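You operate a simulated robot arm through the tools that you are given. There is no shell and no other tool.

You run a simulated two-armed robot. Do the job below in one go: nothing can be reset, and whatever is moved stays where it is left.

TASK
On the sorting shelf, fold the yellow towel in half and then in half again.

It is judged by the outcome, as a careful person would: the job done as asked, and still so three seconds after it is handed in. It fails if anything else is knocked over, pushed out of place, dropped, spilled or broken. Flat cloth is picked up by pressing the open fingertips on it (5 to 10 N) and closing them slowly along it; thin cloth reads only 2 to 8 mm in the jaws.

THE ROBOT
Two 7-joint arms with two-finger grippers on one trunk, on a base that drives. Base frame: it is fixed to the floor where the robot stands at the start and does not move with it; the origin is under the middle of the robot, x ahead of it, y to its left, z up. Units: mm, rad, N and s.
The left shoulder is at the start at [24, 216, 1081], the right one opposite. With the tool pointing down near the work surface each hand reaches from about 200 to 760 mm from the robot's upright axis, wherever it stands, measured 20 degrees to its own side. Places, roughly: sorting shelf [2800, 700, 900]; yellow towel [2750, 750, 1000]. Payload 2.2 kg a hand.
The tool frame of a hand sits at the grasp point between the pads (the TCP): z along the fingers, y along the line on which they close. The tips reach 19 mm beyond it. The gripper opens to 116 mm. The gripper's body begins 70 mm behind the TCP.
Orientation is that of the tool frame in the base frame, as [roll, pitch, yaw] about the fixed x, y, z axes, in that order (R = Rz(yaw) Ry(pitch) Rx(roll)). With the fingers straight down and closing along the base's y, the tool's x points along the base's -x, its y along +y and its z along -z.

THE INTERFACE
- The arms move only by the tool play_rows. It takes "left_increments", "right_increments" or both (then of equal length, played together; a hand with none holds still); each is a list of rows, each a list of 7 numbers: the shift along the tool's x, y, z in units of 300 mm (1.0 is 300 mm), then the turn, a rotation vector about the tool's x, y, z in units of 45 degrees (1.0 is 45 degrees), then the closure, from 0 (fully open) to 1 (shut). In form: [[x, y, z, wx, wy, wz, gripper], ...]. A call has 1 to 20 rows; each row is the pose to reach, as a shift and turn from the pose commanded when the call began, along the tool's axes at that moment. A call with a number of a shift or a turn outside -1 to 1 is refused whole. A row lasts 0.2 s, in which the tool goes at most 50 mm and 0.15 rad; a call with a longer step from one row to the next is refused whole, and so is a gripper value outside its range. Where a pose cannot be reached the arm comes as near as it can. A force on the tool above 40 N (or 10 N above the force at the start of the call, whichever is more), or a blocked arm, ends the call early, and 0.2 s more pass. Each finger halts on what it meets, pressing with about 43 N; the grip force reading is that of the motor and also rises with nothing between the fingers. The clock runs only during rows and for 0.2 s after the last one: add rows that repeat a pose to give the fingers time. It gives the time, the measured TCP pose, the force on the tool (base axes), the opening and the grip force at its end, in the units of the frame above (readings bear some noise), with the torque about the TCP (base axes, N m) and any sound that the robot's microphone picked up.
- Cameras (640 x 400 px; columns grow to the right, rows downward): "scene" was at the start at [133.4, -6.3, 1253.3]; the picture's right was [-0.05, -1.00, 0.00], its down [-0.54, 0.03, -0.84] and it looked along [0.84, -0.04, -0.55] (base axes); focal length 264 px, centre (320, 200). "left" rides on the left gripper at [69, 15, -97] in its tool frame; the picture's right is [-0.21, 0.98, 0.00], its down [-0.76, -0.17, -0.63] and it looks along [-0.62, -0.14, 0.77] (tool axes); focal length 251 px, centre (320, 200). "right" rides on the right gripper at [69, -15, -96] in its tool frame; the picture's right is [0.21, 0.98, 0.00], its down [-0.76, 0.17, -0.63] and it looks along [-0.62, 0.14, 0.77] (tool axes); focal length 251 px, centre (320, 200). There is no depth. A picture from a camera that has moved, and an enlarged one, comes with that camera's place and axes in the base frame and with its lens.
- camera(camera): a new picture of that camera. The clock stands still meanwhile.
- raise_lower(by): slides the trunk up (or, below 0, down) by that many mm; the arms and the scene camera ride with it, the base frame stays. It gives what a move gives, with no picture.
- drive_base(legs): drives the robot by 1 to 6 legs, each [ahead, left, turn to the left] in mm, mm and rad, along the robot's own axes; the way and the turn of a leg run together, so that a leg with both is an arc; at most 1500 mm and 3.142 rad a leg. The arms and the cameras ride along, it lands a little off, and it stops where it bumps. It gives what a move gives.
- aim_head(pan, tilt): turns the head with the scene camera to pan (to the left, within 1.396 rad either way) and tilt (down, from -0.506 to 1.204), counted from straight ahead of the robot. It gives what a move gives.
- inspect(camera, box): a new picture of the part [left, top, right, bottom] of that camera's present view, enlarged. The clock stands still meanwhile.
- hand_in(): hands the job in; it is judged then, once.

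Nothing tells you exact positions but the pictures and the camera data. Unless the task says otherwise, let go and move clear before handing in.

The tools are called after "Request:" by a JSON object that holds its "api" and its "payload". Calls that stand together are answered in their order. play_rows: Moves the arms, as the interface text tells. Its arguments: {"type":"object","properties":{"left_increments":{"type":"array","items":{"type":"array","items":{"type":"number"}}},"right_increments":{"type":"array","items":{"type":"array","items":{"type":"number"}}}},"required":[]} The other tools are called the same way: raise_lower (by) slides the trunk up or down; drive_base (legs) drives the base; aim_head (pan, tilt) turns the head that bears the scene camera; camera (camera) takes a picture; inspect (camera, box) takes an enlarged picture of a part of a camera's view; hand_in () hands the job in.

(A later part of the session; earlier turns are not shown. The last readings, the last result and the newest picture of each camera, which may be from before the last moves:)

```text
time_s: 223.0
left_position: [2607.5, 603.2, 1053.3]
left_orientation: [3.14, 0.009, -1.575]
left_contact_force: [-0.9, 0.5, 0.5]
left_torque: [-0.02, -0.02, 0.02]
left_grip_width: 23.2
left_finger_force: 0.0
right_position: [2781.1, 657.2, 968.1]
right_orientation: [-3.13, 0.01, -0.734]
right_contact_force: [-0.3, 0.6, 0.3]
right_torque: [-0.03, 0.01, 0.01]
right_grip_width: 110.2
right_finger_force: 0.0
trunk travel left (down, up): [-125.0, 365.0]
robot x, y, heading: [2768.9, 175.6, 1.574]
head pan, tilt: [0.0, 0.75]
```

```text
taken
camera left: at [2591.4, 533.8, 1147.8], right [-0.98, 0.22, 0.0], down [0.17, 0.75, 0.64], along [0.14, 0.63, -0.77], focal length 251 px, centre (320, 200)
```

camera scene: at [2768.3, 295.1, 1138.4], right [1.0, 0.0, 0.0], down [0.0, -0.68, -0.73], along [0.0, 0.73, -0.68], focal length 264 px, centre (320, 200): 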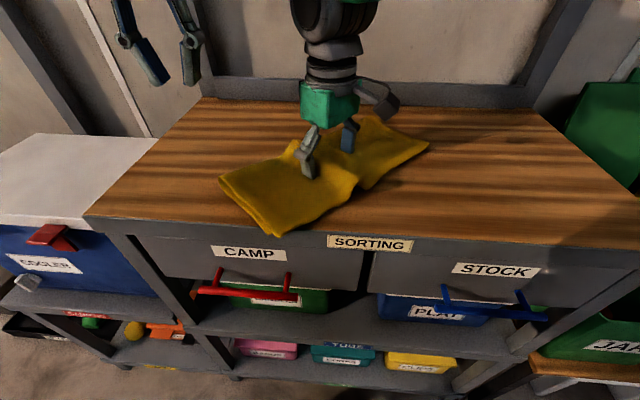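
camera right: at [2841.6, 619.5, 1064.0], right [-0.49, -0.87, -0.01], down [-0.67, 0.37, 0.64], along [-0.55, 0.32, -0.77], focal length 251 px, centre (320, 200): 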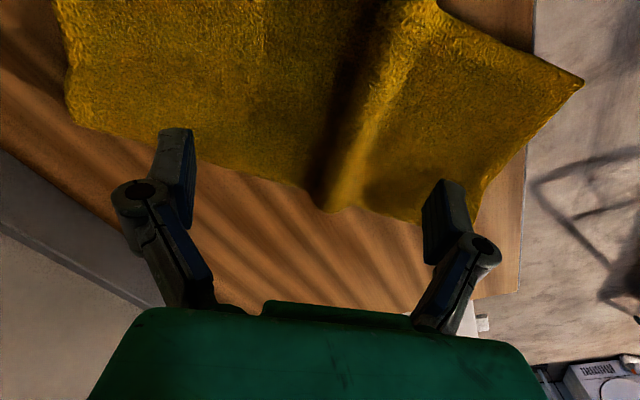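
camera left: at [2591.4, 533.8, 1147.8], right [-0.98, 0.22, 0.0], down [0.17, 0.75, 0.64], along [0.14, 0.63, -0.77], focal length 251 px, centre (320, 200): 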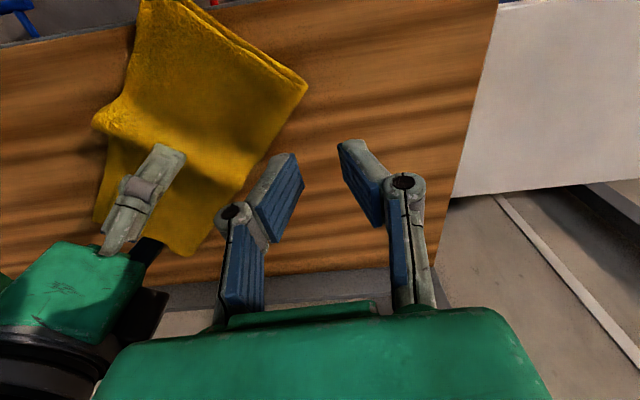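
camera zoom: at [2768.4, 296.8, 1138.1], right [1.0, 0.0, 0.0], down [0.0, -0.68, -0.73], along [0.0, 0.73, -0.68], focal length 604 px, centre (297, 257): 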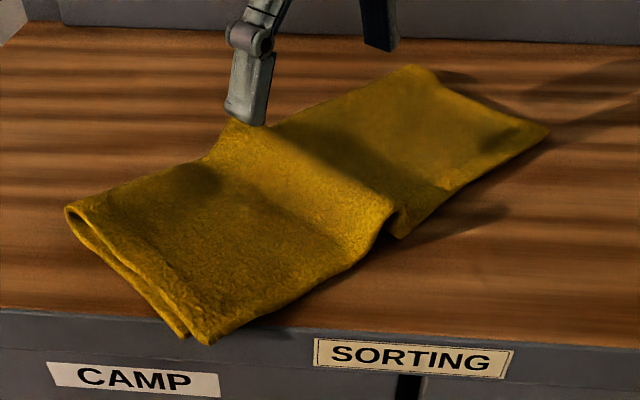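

The single-hand twist turned the towel by about 40° but left a hump across its middle. I'll use both hands with closed fingertips, one near each end, to stretch it flat again and then finish the turn while keeping it taut.

Request:
{"api": "play_rows", "payload": {"left_increments": [[0.01, -0.05, 0.06, 0, 0, 0, 0.85], [0.02, -0.11, 0.13, 0, 0, 0, 0.9], [0.03, -0.17, 0.21, 0, 0, 0, 0.95], [0.04, -0.23, 0.29, 0, 0, 0, 1], [0.05, -0.28, 0.36, 0, 0, 0, 1], [0.055, -0.314, 0.423, 0, 0, 0, 1], [0.055, -0.314, 0.423, 0, 0, 0, 1]], "right_increments": [[0.013, -0.073, 0.0, 0, 0, 0, 0.2], [0.026, -0.146, 0.0, 0, 0, 0, 0.4], [0.039, -0.219, 0.03, 0, 0, 0, 0.6], [0.052, -0.292, 0.07, 0, 0, 0, 0.8], [0.065, -0.365, 0.11, 0, 0, 0, 1], [0.077, -0.437, 0.143, 0, 0, 0, 1], [0.077, -0.437, 0.143, 0, 0, 0, 1]]}}

Request:
{"api": "camera", "payload": {"camera": "scene"}}

Request:
{"api": "camera", "payload": {"camera": "left"}}

Request:
{"api": "camera", "payload": {"camera": "right"}}

```text
time_s: 224.6
left_position: [2702.6, 585.1, 925.9]
left_orientation: [3.141, 0.013, -1.573]
left_contact_force: [-0.7, 0.6, -0.1]
left_torque: [0.02, 0.01, 0.01]
left_grip_width: 0.0
left_finger_force: 28.8
right_position: [2890.3, 738.7, 928.3]
right_orientation: [-3.129, 0.013, -0.735]
right_contact_force: [-0.4, -0.4, 0.8]
right_torque: [-0.01, -0.01, 0.01]
right_grip_width: 0.0
right_finger_force: 28.1
trunk travel left (down, up): [-125.0, 365.0]
robot x, y, heading: [2768.8, 175.2, 1.572]
head pan, tilt: [0.0, 0.75]
```

```text
taken
camera scene: at [2769.8, 297.0, 1138.2], right [1.0, 0.0, 0.0], down [0.0, -0.68, -0.73], along [0.0, 0.73, -0.68], focal length 264 px, centre (320, 200)
```

scene: 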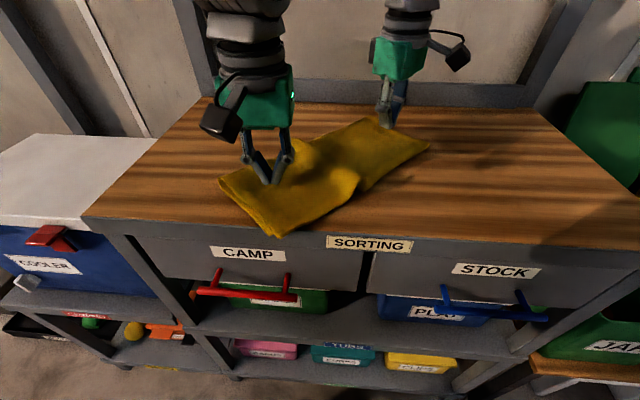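

```text
taken
camera left: at [2685.4, 517.4, 1021.5], right [-0.98, 0.22, 0.0], down [0.17, 0.75, 0.64], along [0.14, 0.63, -0.77], focal length 251 px, centre (320, 200)
```

left: 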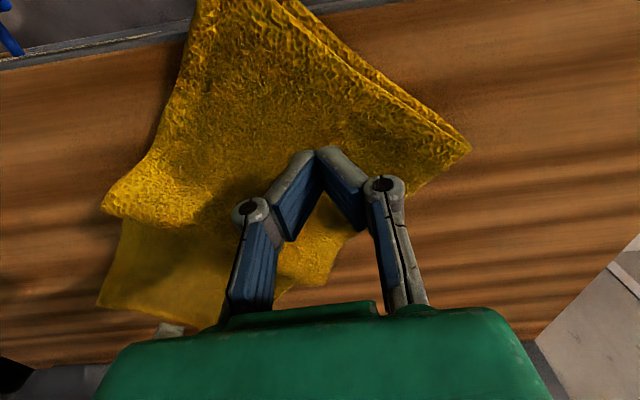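

```text
taken
camera right: at [2950.0, 702.2, 1022.6], right [-0.5, -0.87, -0.01], down [-0.67, 0.37, 0.64], along [-0.55, 0.33, -0.77], focal length 251 px, centre (320, 200)
```

right: 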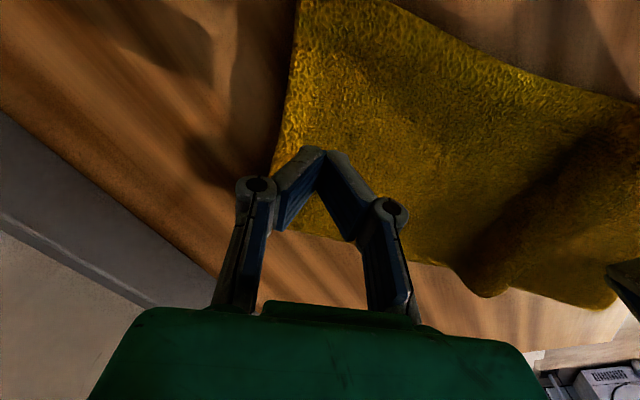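

Request:
{"api": "play_rows", "payload": {"left_increments": [[0, 0, 0.03, 0, 0, 0, 1], [0, 0, 0.05, 0, 0, 0, 1], [0, 0, 0.06, 0, 0, 0, 1], [0, 0, 0.064, 0, 0, 0, 1], [0, 0, 0.064, 0, 0, 0, 1]], "right_increments": [[0, 0, 0.03, 0, 0, 0, 1], [0, 0, 0.055, 0, 0, 0, 1], [0, 0, 0.065, 0, 0, 0, 1], [0, 0, 0.071, 0, 0, 0, 1], [0, 0, 0.071, 0, 0, 0, 1]]}}

```text
time_s: 225.8
left_position: [2701.6, 588.6, 905.7]
left_orientation: [3.141, 0.008, -1.574]
left_contact_force: [-1.0, -0.4, 1.9]
left_torque: [-0.01, -0.03, 0.0]
left_grip_width: 0.0
left_finger_force: 28.8
right_position: [2888.8, 740.3, 905.5]
right_orientation: [-3.13, 0.009, -0.734]
right_contact_force: [-0.6, -0.2, 3.5]
right_torque: [0.01, -0.01, 0.04]
right_grip_width: 0.3
right_finger_force: 28.1
trunk travel left (down, up): [-125.0, 365.0]
robot x, y, heading: [2767.3, 171.4, 1.571]
head pan, tilt: [0.0, 0.75]
```

Request:
{"api": "play_rows", "payload": {"left_increments": [[0, 0, 0.006, 0, 0, 0, 1], [0, 0, 0.008, 0, 0, 0, 1], [0, 0, 0.008, 0, 0, 0, 1], [0, 0, 0.008, 0, 0, 0, 1], [0, 0, 0.008, 0, 0, 0, 1], [0, 0, 0.008, 0, 0, 0, 1], [0, 0, 0.008, 0, 0, 0, 1]], "right_increments": [[0, 0, 0.002, 0, 0, 0, 1], [0.002, -0.02, 0.003, 0, 0, 0, 1], [0.005, -0.04, 0.003, 0, 0, 0, 1], [0.008, -0.06, 0.003, 0, 0, 0, 1], [0.011, -0.08, 0.003, 0, 0, 0, 1], [0.0155, -0.11, 0.003, 0, 0, 0, 1], [0.0155, -0.11, 0.003, 0, 0, 0, 1]]}}

Request:
{"api": "camera", "payload": {"camera": "scene"}}

Request:
{"api": "inspect", "payload": {"camera": "scene", "box": [190, 100, 470, 250]}}

```text
time_s: 227.4
left_position: [2702.8, 587.3, 903.5]
left_orientation: [3.14, 0.011, -1.574]
left_contact_force: [-0.4, 3.3, 9.7]
left_torque: [0.06, -0.02, 0.01]
left_grip_width: 0.0
left_finger_force: 28.4
right_position: [2912.6, 762.6, 906.3]
right_orientation: [-3.129, 0.011, -0.733]
right_contact_force: [-1.8, -1.6, 3.6]
right_torque: [-0.04, 0.01, -0.03]
right_grip_width: 0.0
right_finger_force: 28.2
trunk travel left (down, up): [-125.0, 365.0]
robot x, y, heading: [2768.4, 177.4, 1.571]
head pan, tilt: [0.0, 0.75]
```

```text
taken
camera scene: at [2769.5, 296.6, 1138.3], right [1.0, 0.0, 0.0], down [0.0, -0.68, -0.73], along [0.0, 0.73, -0.68], focal length 264 px, centre (320, 200)
```

scene: 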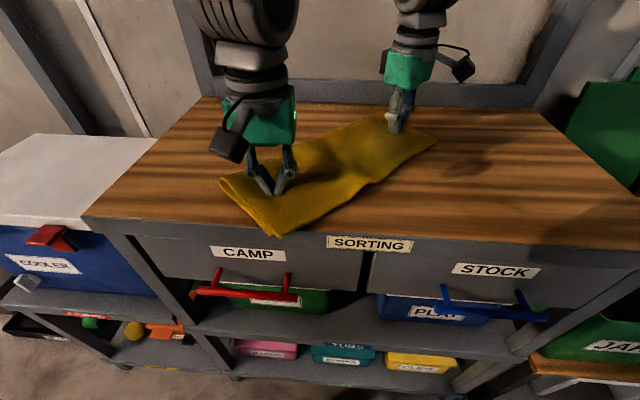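

```text
2.29 times, centred on (330, 175) of scene
camera zoom: at [2769.5, 296.6, 1138.3], right [1.0, 0.0, 0.0], down [0.0, -0.68, -0.73], along [0.0, 0.73, -0.68], focal length 604 px, centre (297, 257)
```

zoom: 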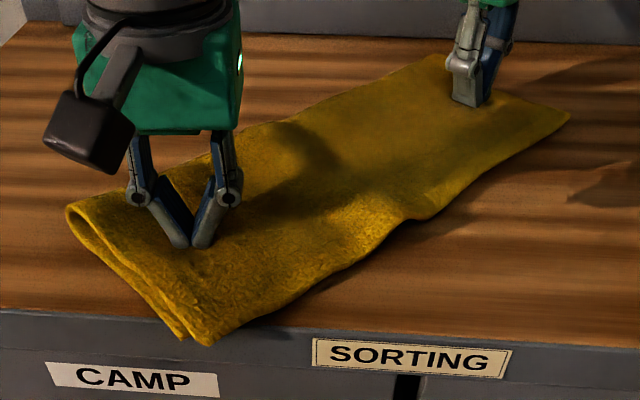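

Stretching worked perfectly: the hump is gone and the towel lies flat at about 40°. Now I'll rotate it a further 25° by moving both hands around the centre together.

Request:
{"api": "play_rows", "payload": {"left_increments": [[0.013, -0.01, 0, 0, 0, -0.055, 1], [0.0257, -0.0193, 0, 0, 0, -0.111, 1], [0.037, -0.03, 0, 0, 0, -0.167, 1], [0.048, -0.0403, 0, 0, 0, -0.222, 1], [0.058, -0.052, 0, 0, 0, -0.278, 1], [0.068, -0.0637, 0, 0, 0, -0.333, 1], [0.077, -0.076, 0, 0, 0, -0.389, 1], [0.085, -0.0887, 0, 0, 0, -0.444, 1], [0.092, -0.102, 0, 0, 0, -0.5, 1], [0.0993, -0.1157, 0, 0, 0, -0.555, 1], [0.0993, -0.1157, 0, 0, 0, -0.555, 1]], "right_increments": [[-0.0245, -0.002, 0.002, 0, 0, -0.055, 1], [-0.0487, -0.0037, 0.002, 0, 0, -0.111, 1], [-0.073, -0.003, 0.002, 0, 0, -0.167, 1], [-0.0977, -0.002, 0.002, 0, 0, -0.222, 1], [-0.122, 0.001, 0.002, 0, 0, -0.278, 1], [-0.1463, 0.0037, 0.002, 0, 0, -0.333, 1], [-0.171, 0.008, 0.002, 0, 0, -0.389, 1], [-0.1953, 0.0127, 0.002, 0, 0, -0.444, 1], [-0.219, 0.019, 0.002, 0, 0, -0.5, 1], [-0.2423, 0.025, 0.002, 0, 0, -0.555, 1], [-0.2423, 0.025, 0.002, 0, 0, -0.555, 1]]}}

Request:
{"api": "camera", "payload": {"camera": "scene"}}

Request:
{"api": "inspect", "payload": {"camera": "scene", "box": [190, 100, 470, 250]}}

```text
time_s: 229.8
left_position: [2736.6, 557.5, 903.1]
left_orientation: [-3.135, 0.01, -1.136]
left_contact_force: [-3.8, 2.2, 12.2]
left_torque: [0.05, 0.06, -0.02]
left_grip_width: 0.1
left_finger_force: 28.2
right_position: [2853.0, 803.9, 905.5]
right_orientation: [-3.125, 0.005, -0.297]
right_contact_force: [0.9, 0.1, 4.3]
right_torque: [-0.04, -0.02, 0.02]
right_grip_width: 0.1
right_finger_force: 28.5
trunk travel left (down, up): [-125.0, 365.0]
robot x, y, heading: [2771.9, 173.8, 1.568]
head pan, tilt: [0.0, 0.75]
```

```text
taken
camera scene: at [2774.7, 296.4, 1138.8], right [1.0, -0.06, 0.0], down [-0.04, -0.68, -0.73], along [0.05, 0.73, -0.68], focal length 264 px, centre (320, 200)
```

scene: 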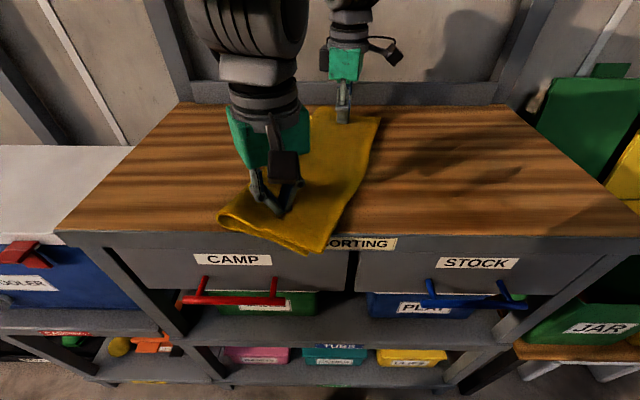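

```text
2.29 times, centred on (330, 175) of scene
camera zoom: at [2774.7, 296.4, 1138.8], right [1.0, -0.06, 0.0], down [-0.04, -0.68, -0.73], along [0.05, 0.73, -0.68], focal length 604 px, centre (297, 257)
```

zoom: 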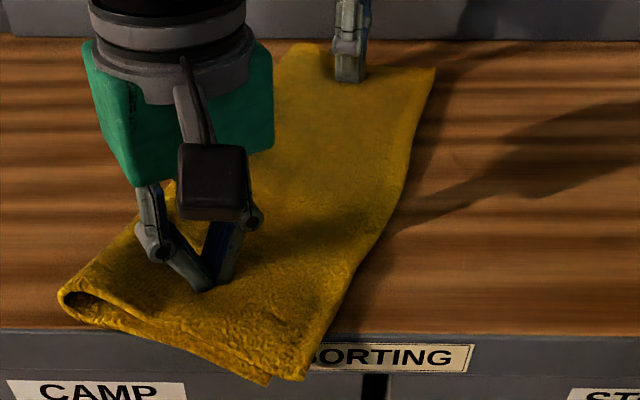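

The turn is working well (about 65° now), but the front end hangs over the table edge. I'll re-place the right hand closer to the middle, then shift the towel back and finish the turn.

Request:
{"api": "play_rows", "payload": {"right_increments": [[0, 0, -0.06, 0, 0, 0, 1], [-0.005, 0.04, -0.13, 0, 0, 0, 1], [-0.012, 0.1, -0.13, 0, 0, 0, 1], [-0.02, 0.16, -0.13, 0, 0, 0, 1], [-0.03, 0.22, -0.13, 0, 0, 0, 1], [-0.035, 0.262, -0.1, 0, 0, 0, 1], [-0.035, 0.262, -0.04, 0, 0, 0, 1], [-0.035, 0.262, 0.0, 0, 0, 0, 1], [-0.035, 0.262, 0.003, 0, 0, 0, 1], [-0.035, 0.262, 0.003, 0, 0, 0, 1]]}}

```text
time_s: 232.0
left_position: [2737.0, 557.3, 903.1]
left_orientation: [-3.136, 0.013, -1.138]
left_contact_force: [0.1, 3.6, 15.3]
left_torque: [0.1, -0.03, -0.02]
left_grip_width: 0.0
left_finger_force: 28.3
right_position: [2819.5, 731.6, 903.5]
right_orientation: [-3.123, 0.007, -0.298]
right_contact_force: [-3.6, 0.0, 11.8]
right_torque: [0.0, 0.05, 0.0]
right_grip_width: 0.0
right_finger_force: 28.5
trunk travel left (down, up): [-125.0, 365.0]
robot x, y, heading: [2769.5, 174.5, 1.572]
head pan, tilt: [0.0, 0.75]
```

Request:
{"api": "play_rows", "payload": {"left_increments": [[0, 0, -0.005, 0, 0, 0, 1], [0.009, -0.014, -0.005, 0, 0, -0.065, 1], [0.017, -0.0277, -0.005, 0, 0, -0.131, 1], [0.024, -0.043, -0.005, 0, 0, -0.197, 1], [0.031, -0.0587, -0.005, 0, 0, -0.262, 1], [0.036, -0.076, -0.005, 0, 0, -0.328, 1], [0.0413, -0.0927, -0.005, 0, 0, -0.393, 1], [0.045, -0.111, -0.005, 0, 0, -0.459, 1], [0.048, -0.129, -0.005, 0, 0, -0.524, 1], [0.048, -0.129, -0.005, 0, 0, -0.524, 1]], "right_increments": [[0, 0, -0.004, 0, 0, 0, 1], [-0.017, -0.006, -0.004, 0, 0, -0.065, 1], [-0.034, -0.0117, -0.004, 0, 0, -0.131, 1], [-0.051, -0.017, -0.004, 0, 0, -0.197, 1], [-0.0673, -0.0213, -0.004, 0, 0, -0.262, 1], [-0.084, -0.025, -0.004, 0, 0, -0.328, 1], [-0.1007, -0.0287, -0.004, 0, 0, -0.393, 1], [-0.117, -0.032, -0.004, 0, 0, -0.459, 1], [-0.133, -0.034, -0.004, 0, 0, -0.524, 1], [-0.133, -0.034, -0.004, 0, 0, -0.524, 1]]}}

Request:
{"api": "camera", "payload": {"camera": "scene"}}

Request:
{"api": "inspect", "payload": {"camera": "scene", "box": [190, 100, 470, 250]}}

```text
time_s: 234.2
left_position: [2779.3, 562.1, 915.3]
left_orientation: [-3.115, -0.006, -0.723]
left_contact_force: [-0.1, -0.3, 0.0]
left_torque: [0.02, -0.01, 0.01]
left_grip_width: 0.0
left_finger_force: 28.3
right_position: [2785.8, 753.6, 904.9]
right_orientation: [-3.127, 0.0, 0.113]
right_contact_force: [2.4, -1.1, 6.5]
right_torque: [0.04, -0.04, -0.03]
right_grip_width: 0.1
right_finger_force: 28.1
trunk travel left (down, up): [-125.0, 365.0]
robot x, y, heading: [2771.0, 175.1, 1.569]
head pan, tilt: [0.0, 0.75]
```

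```text
taken
camera scene: at [2783.9, 296.5, 1140.4], right [0.99, -0.16, 0.0], down [-0.11, -0.66, -0.75], along [0.12, 0.74, -0.66], focal length 264 px, centre (320, 200)
```

scene: 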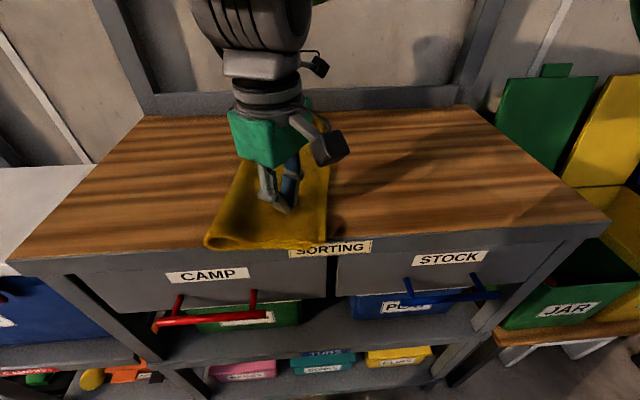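

```text
2.29 times, centred on (330, 175) of scene
camera zoom: at [2783.9, 296.5, 1140.4], right [0.99, -0.16, 0.0], down [-0.11, -0.66, -0.75], along [0.12, 0.74, -0.66], focal length 604 px, centre (297, 257)
```

zoom: 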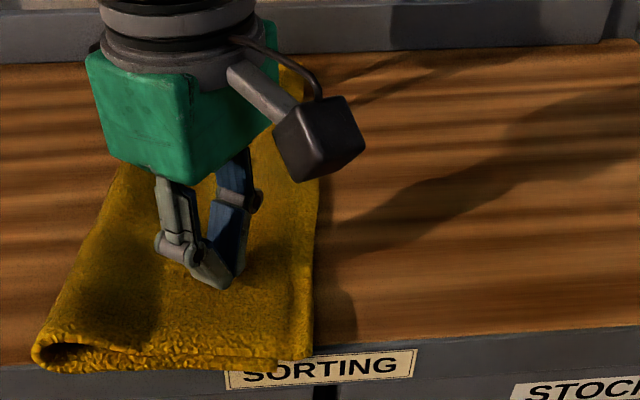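

The towel is nearly at 90°, but the left arm seems to have pressed against the robot's head: the camera has turned and the left fingertips lifted off. I'll move the left hand up and away to the left and straighten it.

Request:
{"api": "play_rows", "payload": {"left_increments": [[-0.02, 0.02, -0.1, 0, 0, 0.08, 1], [-0.07, 0.07, -0.16, 0, 0, 0.24, 1], [-0.13, 0.13, -0.21, 0, 0, 0.4, 1], [-0.19, 0.19, -0.24, 0, 0, 0.56, 1], [-0.25, 0.25, -0.267, 0, 0, 0.72, 1], [-0.303, 0.311, -0.267, 0, 0, 0.86, 1], [-0.303, 0.311, -0.267, 0, 0, 0.98, 1]]}}

Request:
{"api": "play_rows", "payload": {"right_increments": [[0, 0, -0.06, 0, 0, 0, 1], [0, 0, -0.13, 0, 0, 0, 1], [-0.03, 0, -0.2, 0, 0, 0, 1], [0.06, 0, -0.2, 0, 0, 0, 1], [0.14, 0.05, -0.2, 0, 0, 0, 1], [0.22, 0.1, -0.2, 0, 0, 0, 1], [0.3, 0.15, -0.2, 0, 0, 0, 1]]}}

Request:
{"api": "camera", "payload": {"camera": "scene"}}

```text
time_s: 235.8
left_position: [2647.5, 549.8, 984.8]
left_orientation: [3.142, 0.012, -1.5]
left_contact_force: [-1.1, 0.3, 0.1]
left_torque: [0.02, 0.0, 0.01]
left_grip_width: 0.0
left_finger_force: 28.3
right_position: [2783.6, 754.2, 904.6]
right_orientation: [-3.126, -0.001, 0.113]
right_contact_force: [-0.7, -0.4, 5.4]
right_torque: [0.04, 0.0, -0.01]
right_grip_width: 0.1
right_finger_force: 28.4
trunk travel left (down, up): [-125.0, 365.0]
robot x, y, heading: [2769.3, 174.2, 1.574]
head pan, tilt: [0.0, 0.75]
```

```text
time_s: 237.4
left_position: [2649.4, 551.3, 984.6]
left_orientation: [3.141, 0.012, -1.497]
left_contact_force: [0.1, -0.2, 0.2]
left_torque: [0.04, 0.01, 0.01]
left_grip_width: 0.0
left_finger_force: 29.3
right_position: [2881.1, 716.2, 965.9]
right_orientation: [-3.126, -0.002, 0.113]
right_contact_force: [1.3, 0.6, -0.4]
right_torque: [0.0, 0.01, 0.04]
right_grip_width: 0.0
right_finger_force: 28.6
trunk travel left (down, up): [-125.0, 365.0]
robot x, y, heading: [2765.8, 174.1, 1.572]
head pan, tilt: [0.0, 0.75]
```

```text
taken
camera scene: at [2770.0, 296.5, 1138.2], right [1.0, 0.0, 0.0], down [0.0, -0.68, -0.73], along [0.0, 0.73, -0.68], focal length 264 px, centre (320, 200)
```

scene: 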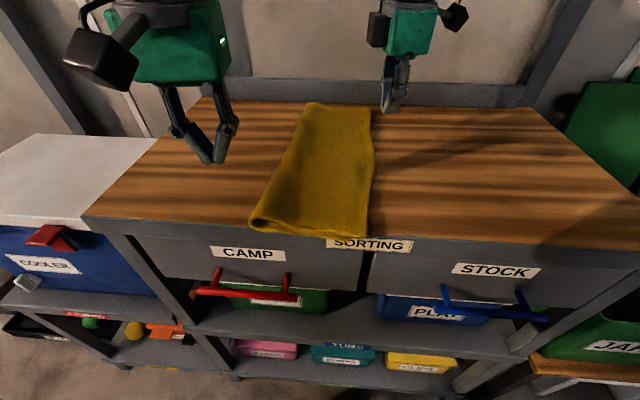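

The head is free again, and the towel lies flat and turned lengthwise toward me. I'll zoom in to measure it.

Request:
{"api": "inspect", "payload": {"camera": "scene", "box": [200, 90, 440, 250]}}

Request:
{"api": "camera", "payload": {"camera": "left"}}

Request:
{"api": "camera", "payload": {"camera": "right"}}

```text
2.50 times, centred on (320, 170) of scene
camera zoom: at [2770.0, 296.5, 1138.2], right [1.0, 0.0, 0.0], down [0.0, -0.68, -0.73], along [0.0, 0.73, -0.68], focal length 660 px, centre (320, 275)
```

zoom: 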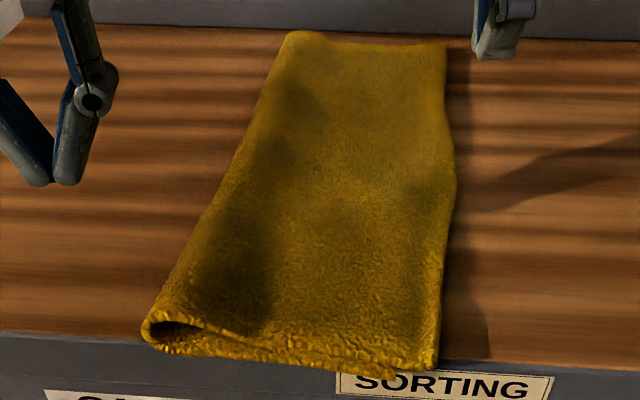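

```text
taken
camera left: at [2638.9, 480.0, 1080.8], right [-0.99, 0.14, 0.0], down [0.11, 0.76, 0.64], along [0.09, 0.63, -0.77], focal length 251 px, centre (320, 200)
```

left: 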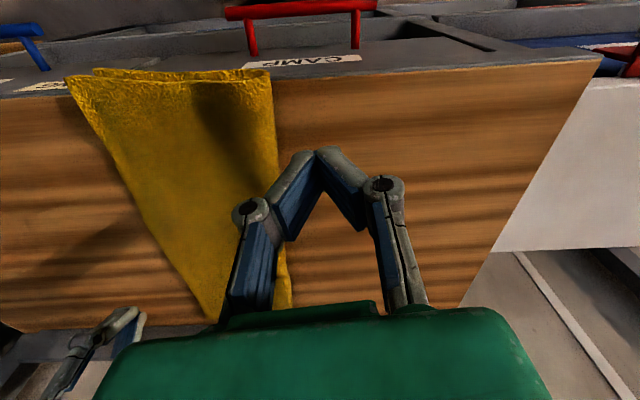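

```text
taken
camera right: at [2947.5, 737.8, 1061.2], right [0.32, -0.95, -0.02], down [-0.73, -0.26, 0.63], along [-0.6, -0.19, -0.78], focal length 251 px, centre (320, 200)
```

right: 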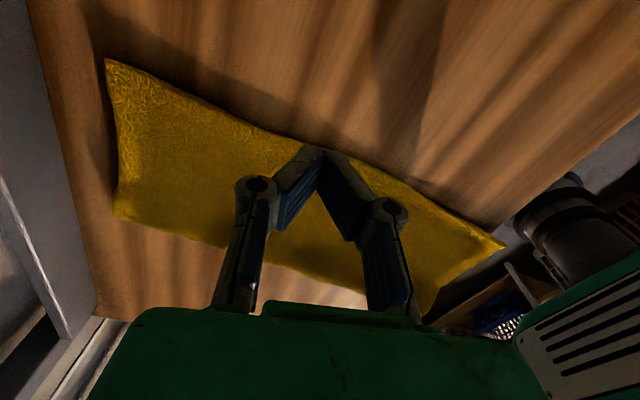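

The towel now spans about y 510 to 870 with its front short edge just on the table edge: front corners (2681, 520) and (2826, 502), back corners (2735, 878) and (2876, 860). I'll fold front to back with both hands side by side, so I'll bring the hands to the front edge and turn the left one.

Request:
{"api": "play_rows", "payload": {"left_increments": [[0.01, 0, 0, 0, 0, 0.165, 0.95], [0.02, 0, 0, 0, 0, 0.33, 0.9], [0.03, 0, 0, 0, 0, 0.495, 0.83], [0.04, 0, 0, 0, 0, 0.66, 0.828], [0.05, 0, 0, 0, 0, 0.825, 0.828], [0.05, 0, 0, 0, 0, 0.99, 0.828], [0.05, 0, 0, 0, 0, 0.99, 0.828]], "right_increments": [[-0.04, 0.07, 0, 0, 0, 0.05, 0.95], [-0.08, 0.14, 0, 0, 0, 0.1, 0.9], [-0.12, 0.21, 0, 0, 0, 0.15, 0.83], [-0.16, 0.28, 0, 0, 0, 0.2, 0.828], [-0.2, 0.35, 0, 0, 0, 0.25, 0.828], [-0.24, 0.42, 0, 0, 0, 0.3, 0.828], [-0.277, 0.492, 0, 0, 0, 0.3, 0.828]]}}

Request:
{"api": "play_rows", "payload": {"left_increments": [[0, 0, 0, 0, 0, 0.165, 0.828], [0, 0, 0, 0, 0, 0.33, 0.828], [0, 0, 0, 0, 0, 0.495, 0.828], [0, 0, 0, 0, 0, 0.66, 0.828], [0, 0, 0, 0, 0, 0.825, 0.828], [0, 0, 0, 0, 0, 0.99, 0.828], [0, 0, 0, 0, 0, 0.99, 0.828]]}}

Request:
{"api": "camera", "payload": {"camera": "scene"}}

Request:
{"api": "camera", "payload": {"camera": "left"}}

Request:
{"api": "camera", "payload": {"camera": "right"}}

```text
time_s: 239.0
left_position: [2648.8, 534.7, 983.9]
left_orientation: [3.133, 0.008, -2.278]
left_contact_force: [0.4, 0.0, 0.5]
left_torque: [0.0, 0.04, -0.03]
left_grip_width: 19.8
left_finger_force: 0.1
right_position: [2814.2, 561.2, 960.8]
right_orientation: [-3.127, -0.001, -0.122]
right_contact_force: [0.2, -0.3, 0.7]
right_torque: [0.02, -0.02, -0.01]
right_grip_width: 19.5
right_finger_force: 0.0
trunk travel left (down, up): [-125.0, 365.0]
robot x, y, heading: [2765.5, 178.1, 1.572]
head pan, tilt: [0.0, 0.75]
```

```text
time_s: 240.6
left_position: [2650.0, 534.0, 983.7]
left_orientation: [3.131, 0.0, -3.054]
left_contact_force: [-0.1, -0.2, 0.1]
left_torque: [0.03, 0.01, 0.0]
left_grip_width: 19.9
left_finger_force: 0.1
right_position: [2813.1, 560.5, 961.4]
right_orientation: [-3.124, 0.002, -0.122]
right_contact_force: [0.4, 0.1, 0.1]
right_torque: [0.01, 0.02, 0.0]
right_grip_width: 19.6
right_finger_force: 0.1
trunk travel left (down, up): [-125.0, 365.0]
robot x, y, heading: [2768.8, 176.4, 1.574]
head pan, tilt: [0.0, 0.75]
```

```text
taken
camera scene: at [2768.2, 296.4, 1138.2], right [1.0, 0.0, 0.0], down [0.0, -0.68, -0.73], along [0.0, 0.73, -0.68], focal length 264 px, centre (320, 200)
```

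scene: 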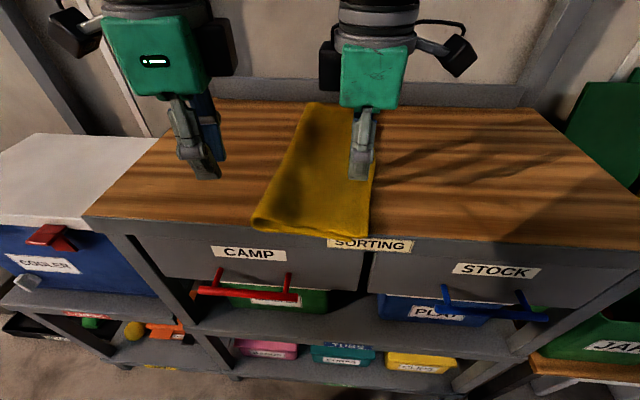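

```text
taken
camera left: at [2577.9, 544.3, 1080.7], right [0.13, 0.99, 0.01], down [0.77, -0.11, 0.63], along [0.63, -0.07, -0.78], focal length 251 px, centre (320, 200)
```

left: 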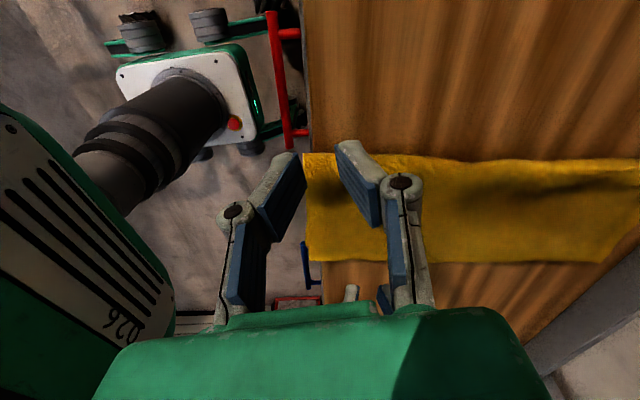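

```text
taken
camera right: at [2883.4, 566.6, 1058.1], right [0.09, -1.0, -0.02], down [-0.77, -0.08, 0.63], along [-0.63, -0.05, -0.78], focal length 251 px, centre (320, 200)
```

right: 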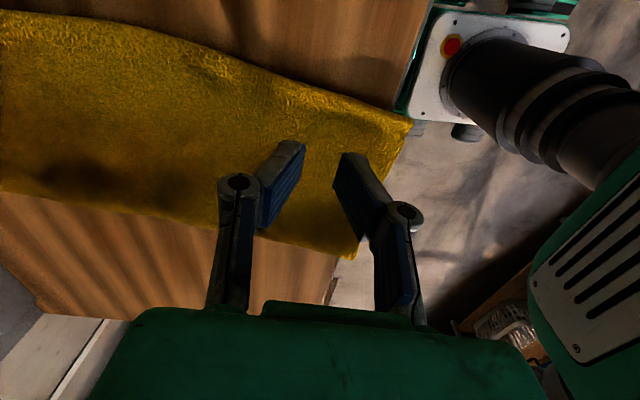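

Both cameras see the front edge clearly; it sits right along the table edge. I'll move both hands to hover over it, wrists leaning apart and the outer (front) fingers slightly lower.

Request:
{"api": "play_rows", "payload": {"left_increments": [[-0.02, -0.01, 0.03, -0.025, -0.053, 0.045, 0.828], [-0.05, -0.02, 0.06, -0.05, -0.106, 0.09, 0.828], [-0.08, -0.03, 0.1, -0.075, -0.16, 0.135, 0.828], [-0.105, -0.04, 0.135, -0.1, -0.213, 0.18, 0.828], [-0.13, -0.05, 0.17, -0.125, -0.266, 0.225, 0.828], [-0.155, -0.06, 0.2, -0.153, -0.32, 0.27, 0.828], [-0.155, -0.06, 0.2, -0.153, -0.32, 0.27, 0.828]], "right_increments": [[0.001, 0.03, 0.02, 0.025, -0.053, 0, 0.828], [0.002, 0.06, 0.04, 0.05, -0.106, 0, 0.828], [0.003, 0.09, 0.06, 0.075, -0.16, 0, 0.828], [0.004, 0.12, 0.08, 0.1, -0.213, 0, 0.828], [0.005, 0.15, 0.105, 0.125, -0.266, 0, 0.828], [0.005, 0.179, 0.127, 0.153, -0.32, 0, 0.828], [0.005, 0.179, 0.127, 0.153, -0.32, 0, 0.828]]}}

Request:
{"api": "camera", "payload": {"camera": "scene"}}

Request:
{"api": "camera", "payload": {"camera": "left"}}

Request:
{"api": "camera", "payload": {"camera": "right"}}

```text
time_s: 242.2
left_position: [2696.6, 523.2, 923.6]
left_orientation: [2.981, 0.235, 2.997]
left_contact_force: [-0.2, -0.8, 1.1]
left_torque: [0.05, 0.0, 0.0]
left_grip_width: 19.6
left_finger_force: 0.1
right_position: [2809.7, 509.5, 922.8]
right_orientation: [-3.003, 0.253, -0.102]
right_contact_force: [0.5, 0.5, 0.7]
right_torque: [-0.02, -0.01, 0.03]
right_grip_width: 19.7
right_finger_force: 0.1
trunk travel left (down, up): [-125.0, 365.0]
robot x, y, heading: [2768.2, 176.6, 1.568]
head pan, tilt: [0.0, 0.75]
```

```text
taken
camera scene: at [2768.6, 296.1, 1138.2], right [1.0, 0.0, 0.0], down [0.0, -0.68, -0.73], along [0.0, 0.73, -0.68], focal length 264 px, centre (320, 200)
```

scene: 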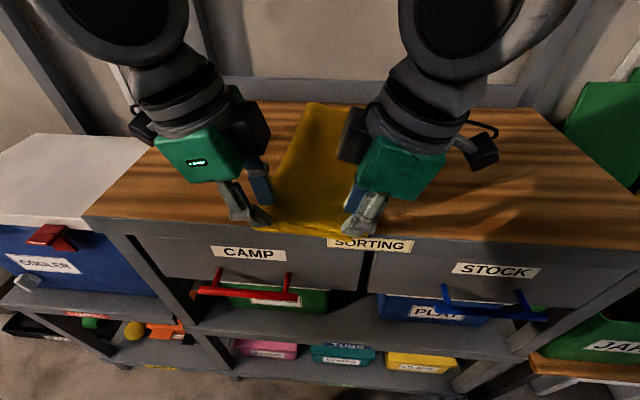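

```text
taken
camera left: at [2606.2, 536.7, 1002.9], right [0.31, 0.93, 0.2], down [0.55, -0.35, 0.76], along [0.77, -0.12, -0.62], focal length 251 px, centre (320, 200)
```

left: 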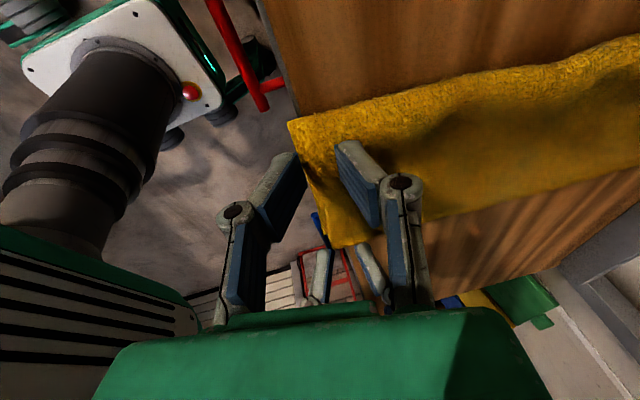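

```text
taken
camera right: at [2899.6, 501.2, 999.4], right [0.07, -0.98, -0.19], down [-0.6, -0.19, 0.77], along [-0.79, 0.06, -0.61], focal length 251 px, centre (320, 200)
```

right: 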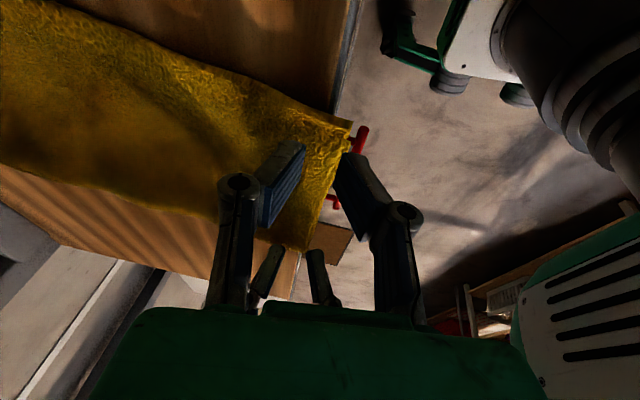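

Request:
{"api": "inspect", "payload": {"camera": "left", "box": [220, 90, 460, 240]}}

Request:
{"api": "inspect", "payload": {"camera": "right", "box": [200, 90, 440, 240]}}

```text
2.67 times, centred on (340, 165) of left
camera zoom: at [2606.2, 536.7, 1002.9], right [0.31, 0.93, 0.2], down [0.55, -0.35, 0.76], along [0.77, -0.12, -0.62], focal length 670 px, centre (267, 293)
```

zoom: 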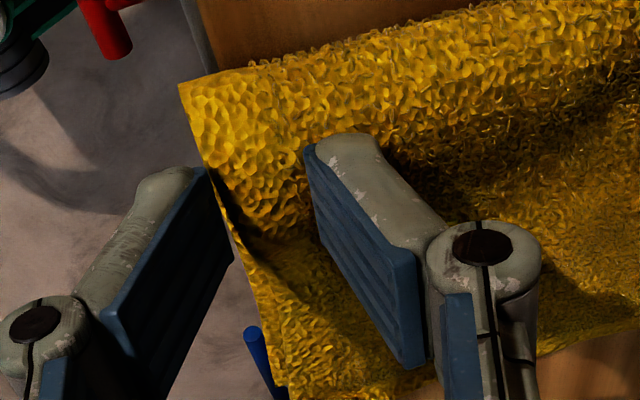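

```text
2.67 times, centred on (320, 165) of right
camera zoom: at [2899.6, 501.2, 999.4], right [0.07, -0.98, -0.19], down [-0.6, -0.19, 0.77], along [-0.79, 0.06, -0.61], focal length 670 px, centre (320, 293)
```

zoom: 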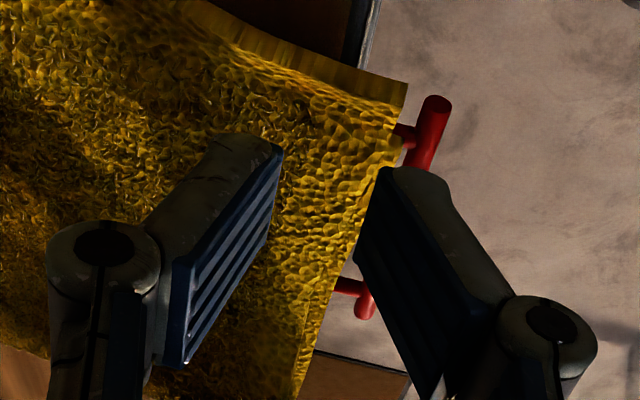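

Request:
{"api": "play_rows", "payload": {"left_increments": [[0.003, -0.012, 0.01, 0, 0, 0, 0.828], [0.006, -0.02, 0.025, 0, 0, 0, 0.828], [0.0092, -0.0222, 0.0445, 0, 0, 0, 0.828], [0.0092, -0.0222, 0.0445, 0, 0, 0, 0.828]], "right_increments": [[0.004, 0.012, 0.01, 0, 0, 0, 0.828], [0.009, 0.018, 0.025, 0, 0, 0, 0.828], [0.013, 0.021, 0.0417, 0, 0, 0, 0.828], [0.013, 0.021, 0.0417, 0, 0, 0, 0.828]]}}

Request:
{"api": "inspect", "payload": {"camera": "left", "box": [220, 90, 460, 240]}}

Request:
{"api": "inspect", "payload": {"camera": "right", "box": [200, 90, 440, 240]}}

```text
time_s: 243.2
left_position: [2696.0, 518.5, 909.0]
left_orientation: [2.983, 0.232, 2.997]
left_contact_force: [0.6, -1.2, 1.0]
left_torque: [-0.04, -0.01, 0.04]
left_grip_width: 19.8
left_finger_force: 0.1
right_position: [2808.3, 505.7, 908.2]
right_orientation: [-3.002, 0.251, -0.102]
right_contact_force: [1.2, 0.3, 0.2]
right_torque: [-0.02, -0.05, 0.01]
right_grip_width: 19.9
right_finger_force: 0.1
trunk travel left (down, up): [-125.0, 365.0]
robot x, y, heading: [2772.2, 175.0, 1.574]
head pan, tilt: [0.0, 0.75]
```

```text
2.67 times, centred on (340, 165) of left
camera zoom: at [2606.1, 531.4, 988.5], right [0.31, 0.93, 0.2], down [0.55, -0.35, 0.76], along [0.77, -0.12, -0.62], focal length 670 px, centre (267, 293)
```

zoom: 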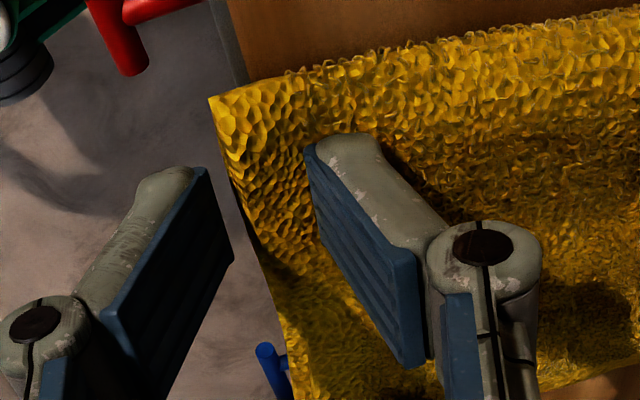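

```text
2.67 times, centred on (320, 165) of right
camera zoom: at [2899.2, 496.6, 984.8], right [0.07, -0.98, -0.18], down [-0.61, -0.19, 0.77], along [-0.79, 0.05, -0.61], focal length 670 px, centre (320, 293)
```

zoom: 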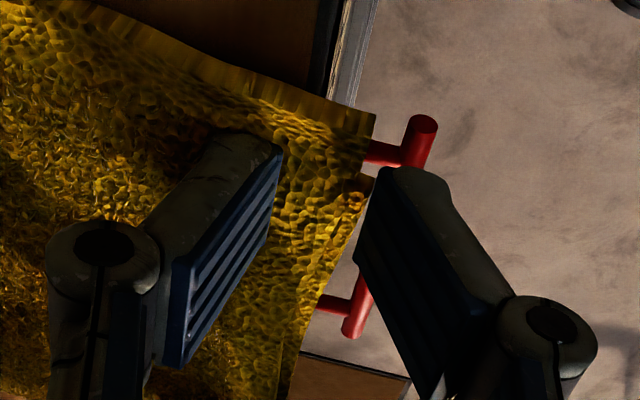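

Both edges sit nicely between the fingers. Lowering the last few millimetres to contact.

Request:
{"api": "play_rows", "payload": {"left_increments": [[0.0015, -0.001, 0.0064, 0, 0, 0, 0.828], [0.003, -0.002, 0.0128, 0, 0, 0, 0.828], [0.003, -0.002, 0.0128, 0, 0, 0, 0.828]], "right_increments": [[0.0015, 0.001, 0.0064, 0, 0, 0, 0.828], [0.0033, 0.0018, 0.0128, 0, 0, 0, 0.828], [0.0033, 0.0018, 0.0128, 0, 0, 0, 0.828]]}}

```text
time_s: 244.0
left_position: [2697.5, 517.7, 905.9]
left_orientation: [2.984, 0.234, 2.996]
left_contact_force: [-0.4, 0.0, 1.2]
left_torque: [0.02, -0.02, -0.02]
left_grip_width: 19.6
left_finger_force: 0.7
right_position: [2809.7, 505.7, 904.1]
right_orientation: [-3.004, 0.251, -0.103]
right_contact_force: [-1.4, -0.5, 0.8]
right_torque: [0.02, 0.02, 0.03]
right_grip_width: 20.0
right_finger_force: 0.1
trunk travel left (down, up): [-125.0, 365.0]
robot x, y, heading: [2771.4, 173.1, 1.575]
head pan, tilt: [0.0, 0.75]
```

Request:
{"api": "play_rows", "payload": {"left_increments": [[0.001, -0.0005, 0.005, 0, 0, 0, 0.828], [0.002, -0.001, 0.0085, 0, 0, 0, 0.828], [0.002, -0.001, 0.0085, 0, 0, 0, 0.828]], "right_increments": [[0.001, 0.0005, 0.004, 0, 0, 0, 0.828], [0.002, 0.001, 0.0075, 0, 0, 0, 0.828], [0.002, 0.001, 0.0075, 0, 0, 0, 0.828]]}}

Request:
{"api": "inspect", "payload": {"camera": "left", "box": [220, 90, 460, 240]}}

Request:
{"api": "inspect", "payload": {"camera": "right", "box": [200, 90, 440, 240]}}

```text
time_s: 244.8
left_position: [2697.5, 518.0, 901.7]
left_orientation: [2.982, 0.233, 2.997]
left_contact_force: [-0.2, 0.7, 5.5]
left_torque: [0.08, 0.02, 0.04]
left_grip_width: 20.6
left_finger_force: 0.7
right_position: [2808.3, 504.1, 903.2]
right_orientation: [-3.001, 0.252, -0.102]
right_contact_force: [-0.6, -0.9, 5.0]
right_torque: [0.08, -0.05, 0.01]
right_grip_width: 20.8
right_finger_force: 0.1
trunk travel left (down, up): [-125.0, 365.0]
robot x, y, heading: [2765.9, 175.4, 1.575]
head pan, tilt: [0.0, 0.75]
```

```text
2.67 times, centred on (340, 165) of left
camera zoom: at [2607.0, 531.4, 982.0], right [0.31, 0.93, 0.2], down [0.55, -0.35, 0.76], along [0.77, -0.12, -0.62], focal length 670 px, centre (267, 293)
```

zoom: 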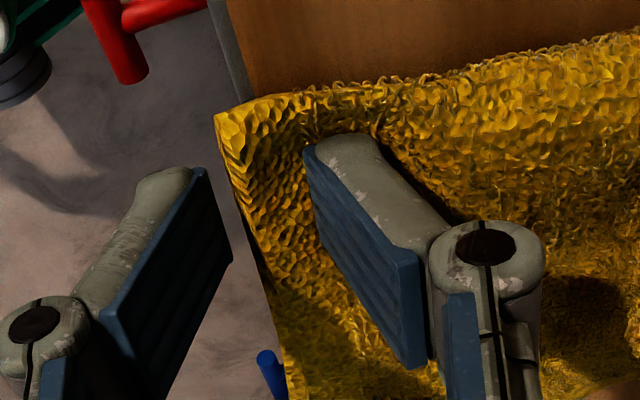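

```text
2.67 times, centred on (320, 165) of right
camera zoom: at [2899.0, 496.1, 979.0], right [0.07, -0.98, -0.19], down [-0.6, -0.19, 0.77], along [-0.79, 0.05, -0.61], focal length 670 px, centre (320, 293)
```

zoom: 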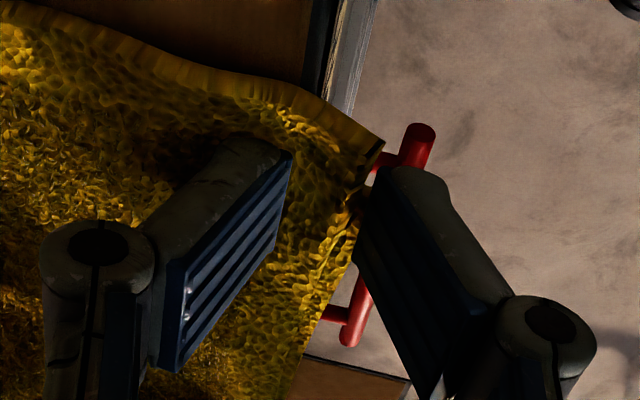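

Both inner fingers press at about 5 N with the towel edge just inside the outer fingers. Closing slowly.

Request:
{"api": "play_rows", "payload": {"left_increments": [[0, 0, 0, 0, 0, 0, 0.845], [0, 0, 0, 0, 0, 0, 0.865], [0, 0, 0, 0, 0, 0, 0.885], [0, 0, 0, 0, 0, 0, 0.905], [0, 0, 0, 0, 0, 0, 0.925], [0, 0, 0, 0, 0, 0, 0.945], [0, 0, 0, 0, 0, 0, 0.965], [0, 0, 0, 0, 0, 0, 0.985], [0, 0, 0, 0, 0, 0, 1], [0, 0, 0, 0, 0, 0, 1], [0, 0, 0, 0, 0, 0, 1]], "right_increments": [[0, 0, 0, 0, 0, 0, 0.845], [0, 0, 0, 0, 0, 0, 0.865], [0, 0, 0, 0, 0, 0, 0.885], [0, 0, 0, 0, 0, 0, 0.905], [0, 0, 0, 0, 0, 0, 0.925], [0, 0, 0, 0, 0, 0, 0.945], [0, 0, 0, 0, 0, 0, 0.965], [0, 0, 0, 0, 0, 0, 0.985], [0, 0, 0, 0, 0, 0, 1], [0, 0, 0, 0, 0, 0, 1], [0, 0, 0, 0, 0, 0, 1]]}}

Request:
{"api": "inspect", "payload": {"camera": "left", "box": [220, 90, 460, 240]}}

Request:
{"api": "inspect", "payload": {"camera": "right", "box": [200, 90, 440, 240]}}

```text
time_s: 247.2
left_position: [2697.6, 518.0, 903.8]
left_orientation: [2.981, 0.234, 2.997]
left_contact_force: [-1.3, 0.7, 6.6]
left_torque: [0.12, 0.05, 0.04]
left_grip_width: 3.5
left_finger_force: 32.6
right_position: [2808.7, 504.5, 902.3]
right_orientation: [-3.002, 0.253, -0.103]
right_contact_force: [1.4, -2.3, 8.3]
right_torque: [0.06, -0.08, -0.04]
right_grip_width: 4.2
right_finger_force: 33.1
trunk travel left (down, up): [-125.0, 365.0]
robot x, y, heading: [2767.1, 173.4, 1.571]
head pan, tilt: [0.0, 0.75]
```

```text
2.67 times, centred on (340, 165) of left
camera zoom: at [2607.2, 531.1, 982.1], right [0.31, 0.93, 0.2], down [0.55, -0.35, 0.76], along [0.77, -0.12, -0.62], focal length 670 px, centre (267, 293)
```

zoom: 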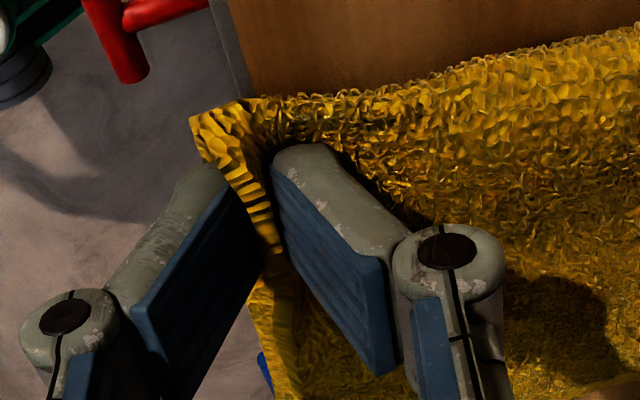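

```text
2.67 times, centred on (320, 165) of right
camera zoom: at [2899.4, 496.1, 979.2], right [0.07, -0.98, -0.19], down [-0.6, -0.19, 0.77], along [-0.79, 0.06, -0.61], focal length 670 px, centre (320, 293)
```

zoom: 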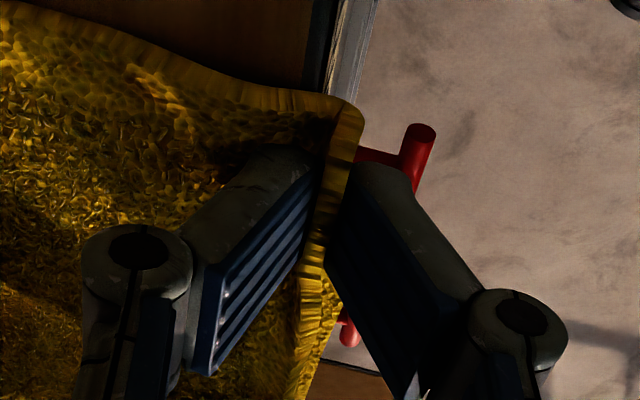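

Grips read 3.5 and 4.2 mm, so I need to check that both layers are held. I'll lift a little and look.

Request:
{"api": "play_rows", "payload": {"left_increments": [[-0.01, 0.01, -0.03, 0, 0, 0, 1], [-0.02, 0.02, -0.07, 0, 0, 0, 1], [-0.03, 0.035, -0.11, 0, 0, 0, 1], [-0.035, 0.045, -0.14, 0, 0, 0, 1]], "right_increments": [[-0.01, -0.01, -0.03, 0, 0, 0, 1], [-0.02, -0.02, -0.07, 0, 0, 0, 1], [-0.03, -0.035, -0.11, 0, 0, 0, 1], [-0.035, -0.045, -0.14, 0, 0, 0, 1]]}}

Request:
{"api": "camera", "payload": {"camera": "scene"}}

Request:
{"api": "camera", "payload": {"camera": "left"}}

Request:
{"api": "inspect", "payload": {"camera": "right", "box": [200, 60, 440, 210]}}

Request:
{"api": "inspect", "payload": {"camera": "left", "box": [200, 60, 440, 210]}}

```text
time_s: 248.2
left_position: [2696.6, 524.3, 947.3]
left_orientation: [2.984, 0.233, 2.997]
left_contact_force: [-0.6, 0.2, 0.1]
left_torque: [0.04, 0.0, 0.01]
left_grip_width: 3.5
left_finger_force: 32.3
right_position: [2810.4, 512.0, 948.6]
right_orientation: [-3.003, 0.251, -0.102]
right_contact_force: [0.3, -0.2, 0.5]
right_torque: [0.05, -0.03, -0.04]
right_grip_width: 3.8
right_finger_force: 32.9
trunk travel left (down, up): [-125.0, 365.0]
robot x, y, heading: [2768.9, 171.4, 1.574]
head pan, tilt: [0.0, 0.75]
```

```text
taken
camera scene: at [2768.7, 295.7, 1138.3], right [1.0, 0.0, 0.0], down [0.0, -0.68, -0.73], along [0.0, 0.73, -0.68], focal length 264 px, centre (320, 200)
```

scene: 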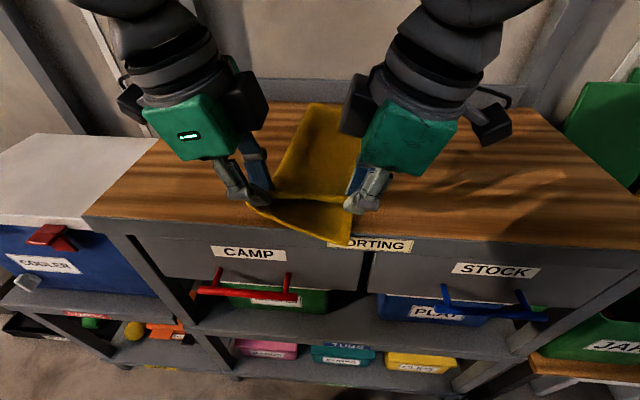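

```text
taken
camera left: at [2607.3, 537.4, 1026.7], right [0.31, 0.93, 0.2], down [0.55, -0.35, 0.76], along [0.77, -0.12, -0.62], focal length 251 px, centre (320, 200)
```

left: 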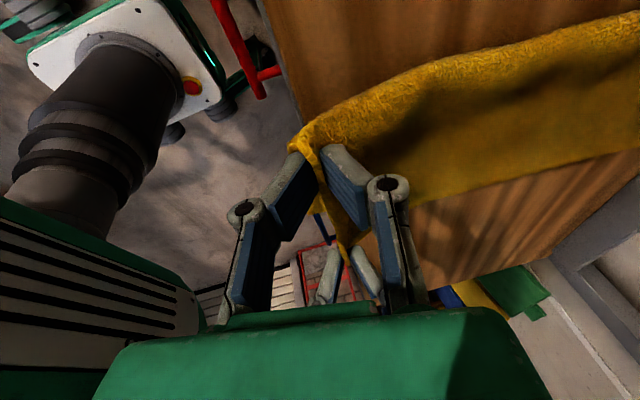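

```text
2.67 times, centred on (320, 135) of right
camera zoom: at [2900.1, 503.4, 1024.2], right [0.07, -0.98, -0.19], down [-0.61, -0.19, 0.77], along [-0.79, 0.06, -0.61], focal length 670 px, centre (320, 373)
```

zoom: 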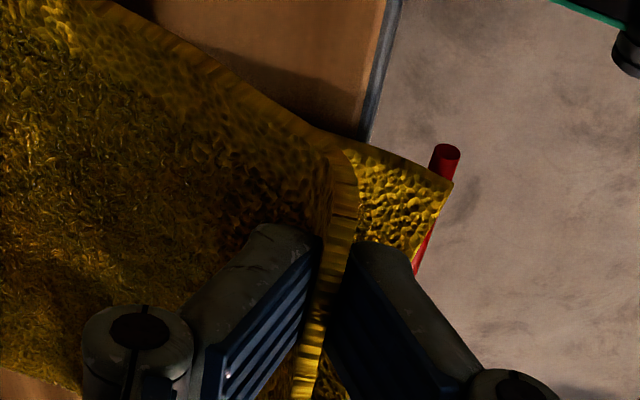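

```text
2.67 times, centred on (320, 135) of left
camera zoom: at [2607.3, 537.4, 1026.7], right [0.31, 0.93, 0.2], down [0.55, -0.35, 0.76], along [0.77, -0.12, -0.62], focal length 670 px, centre (320, 373)
```

zoom: 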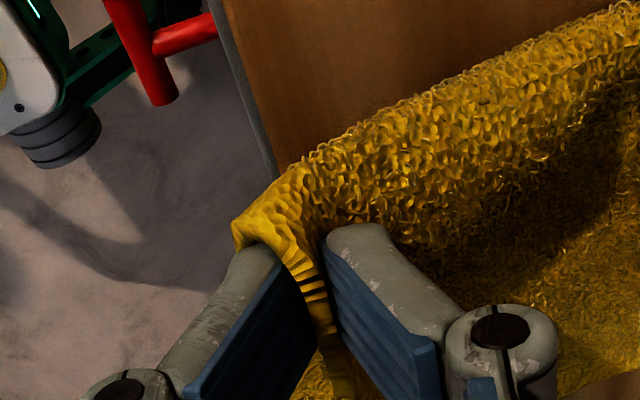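

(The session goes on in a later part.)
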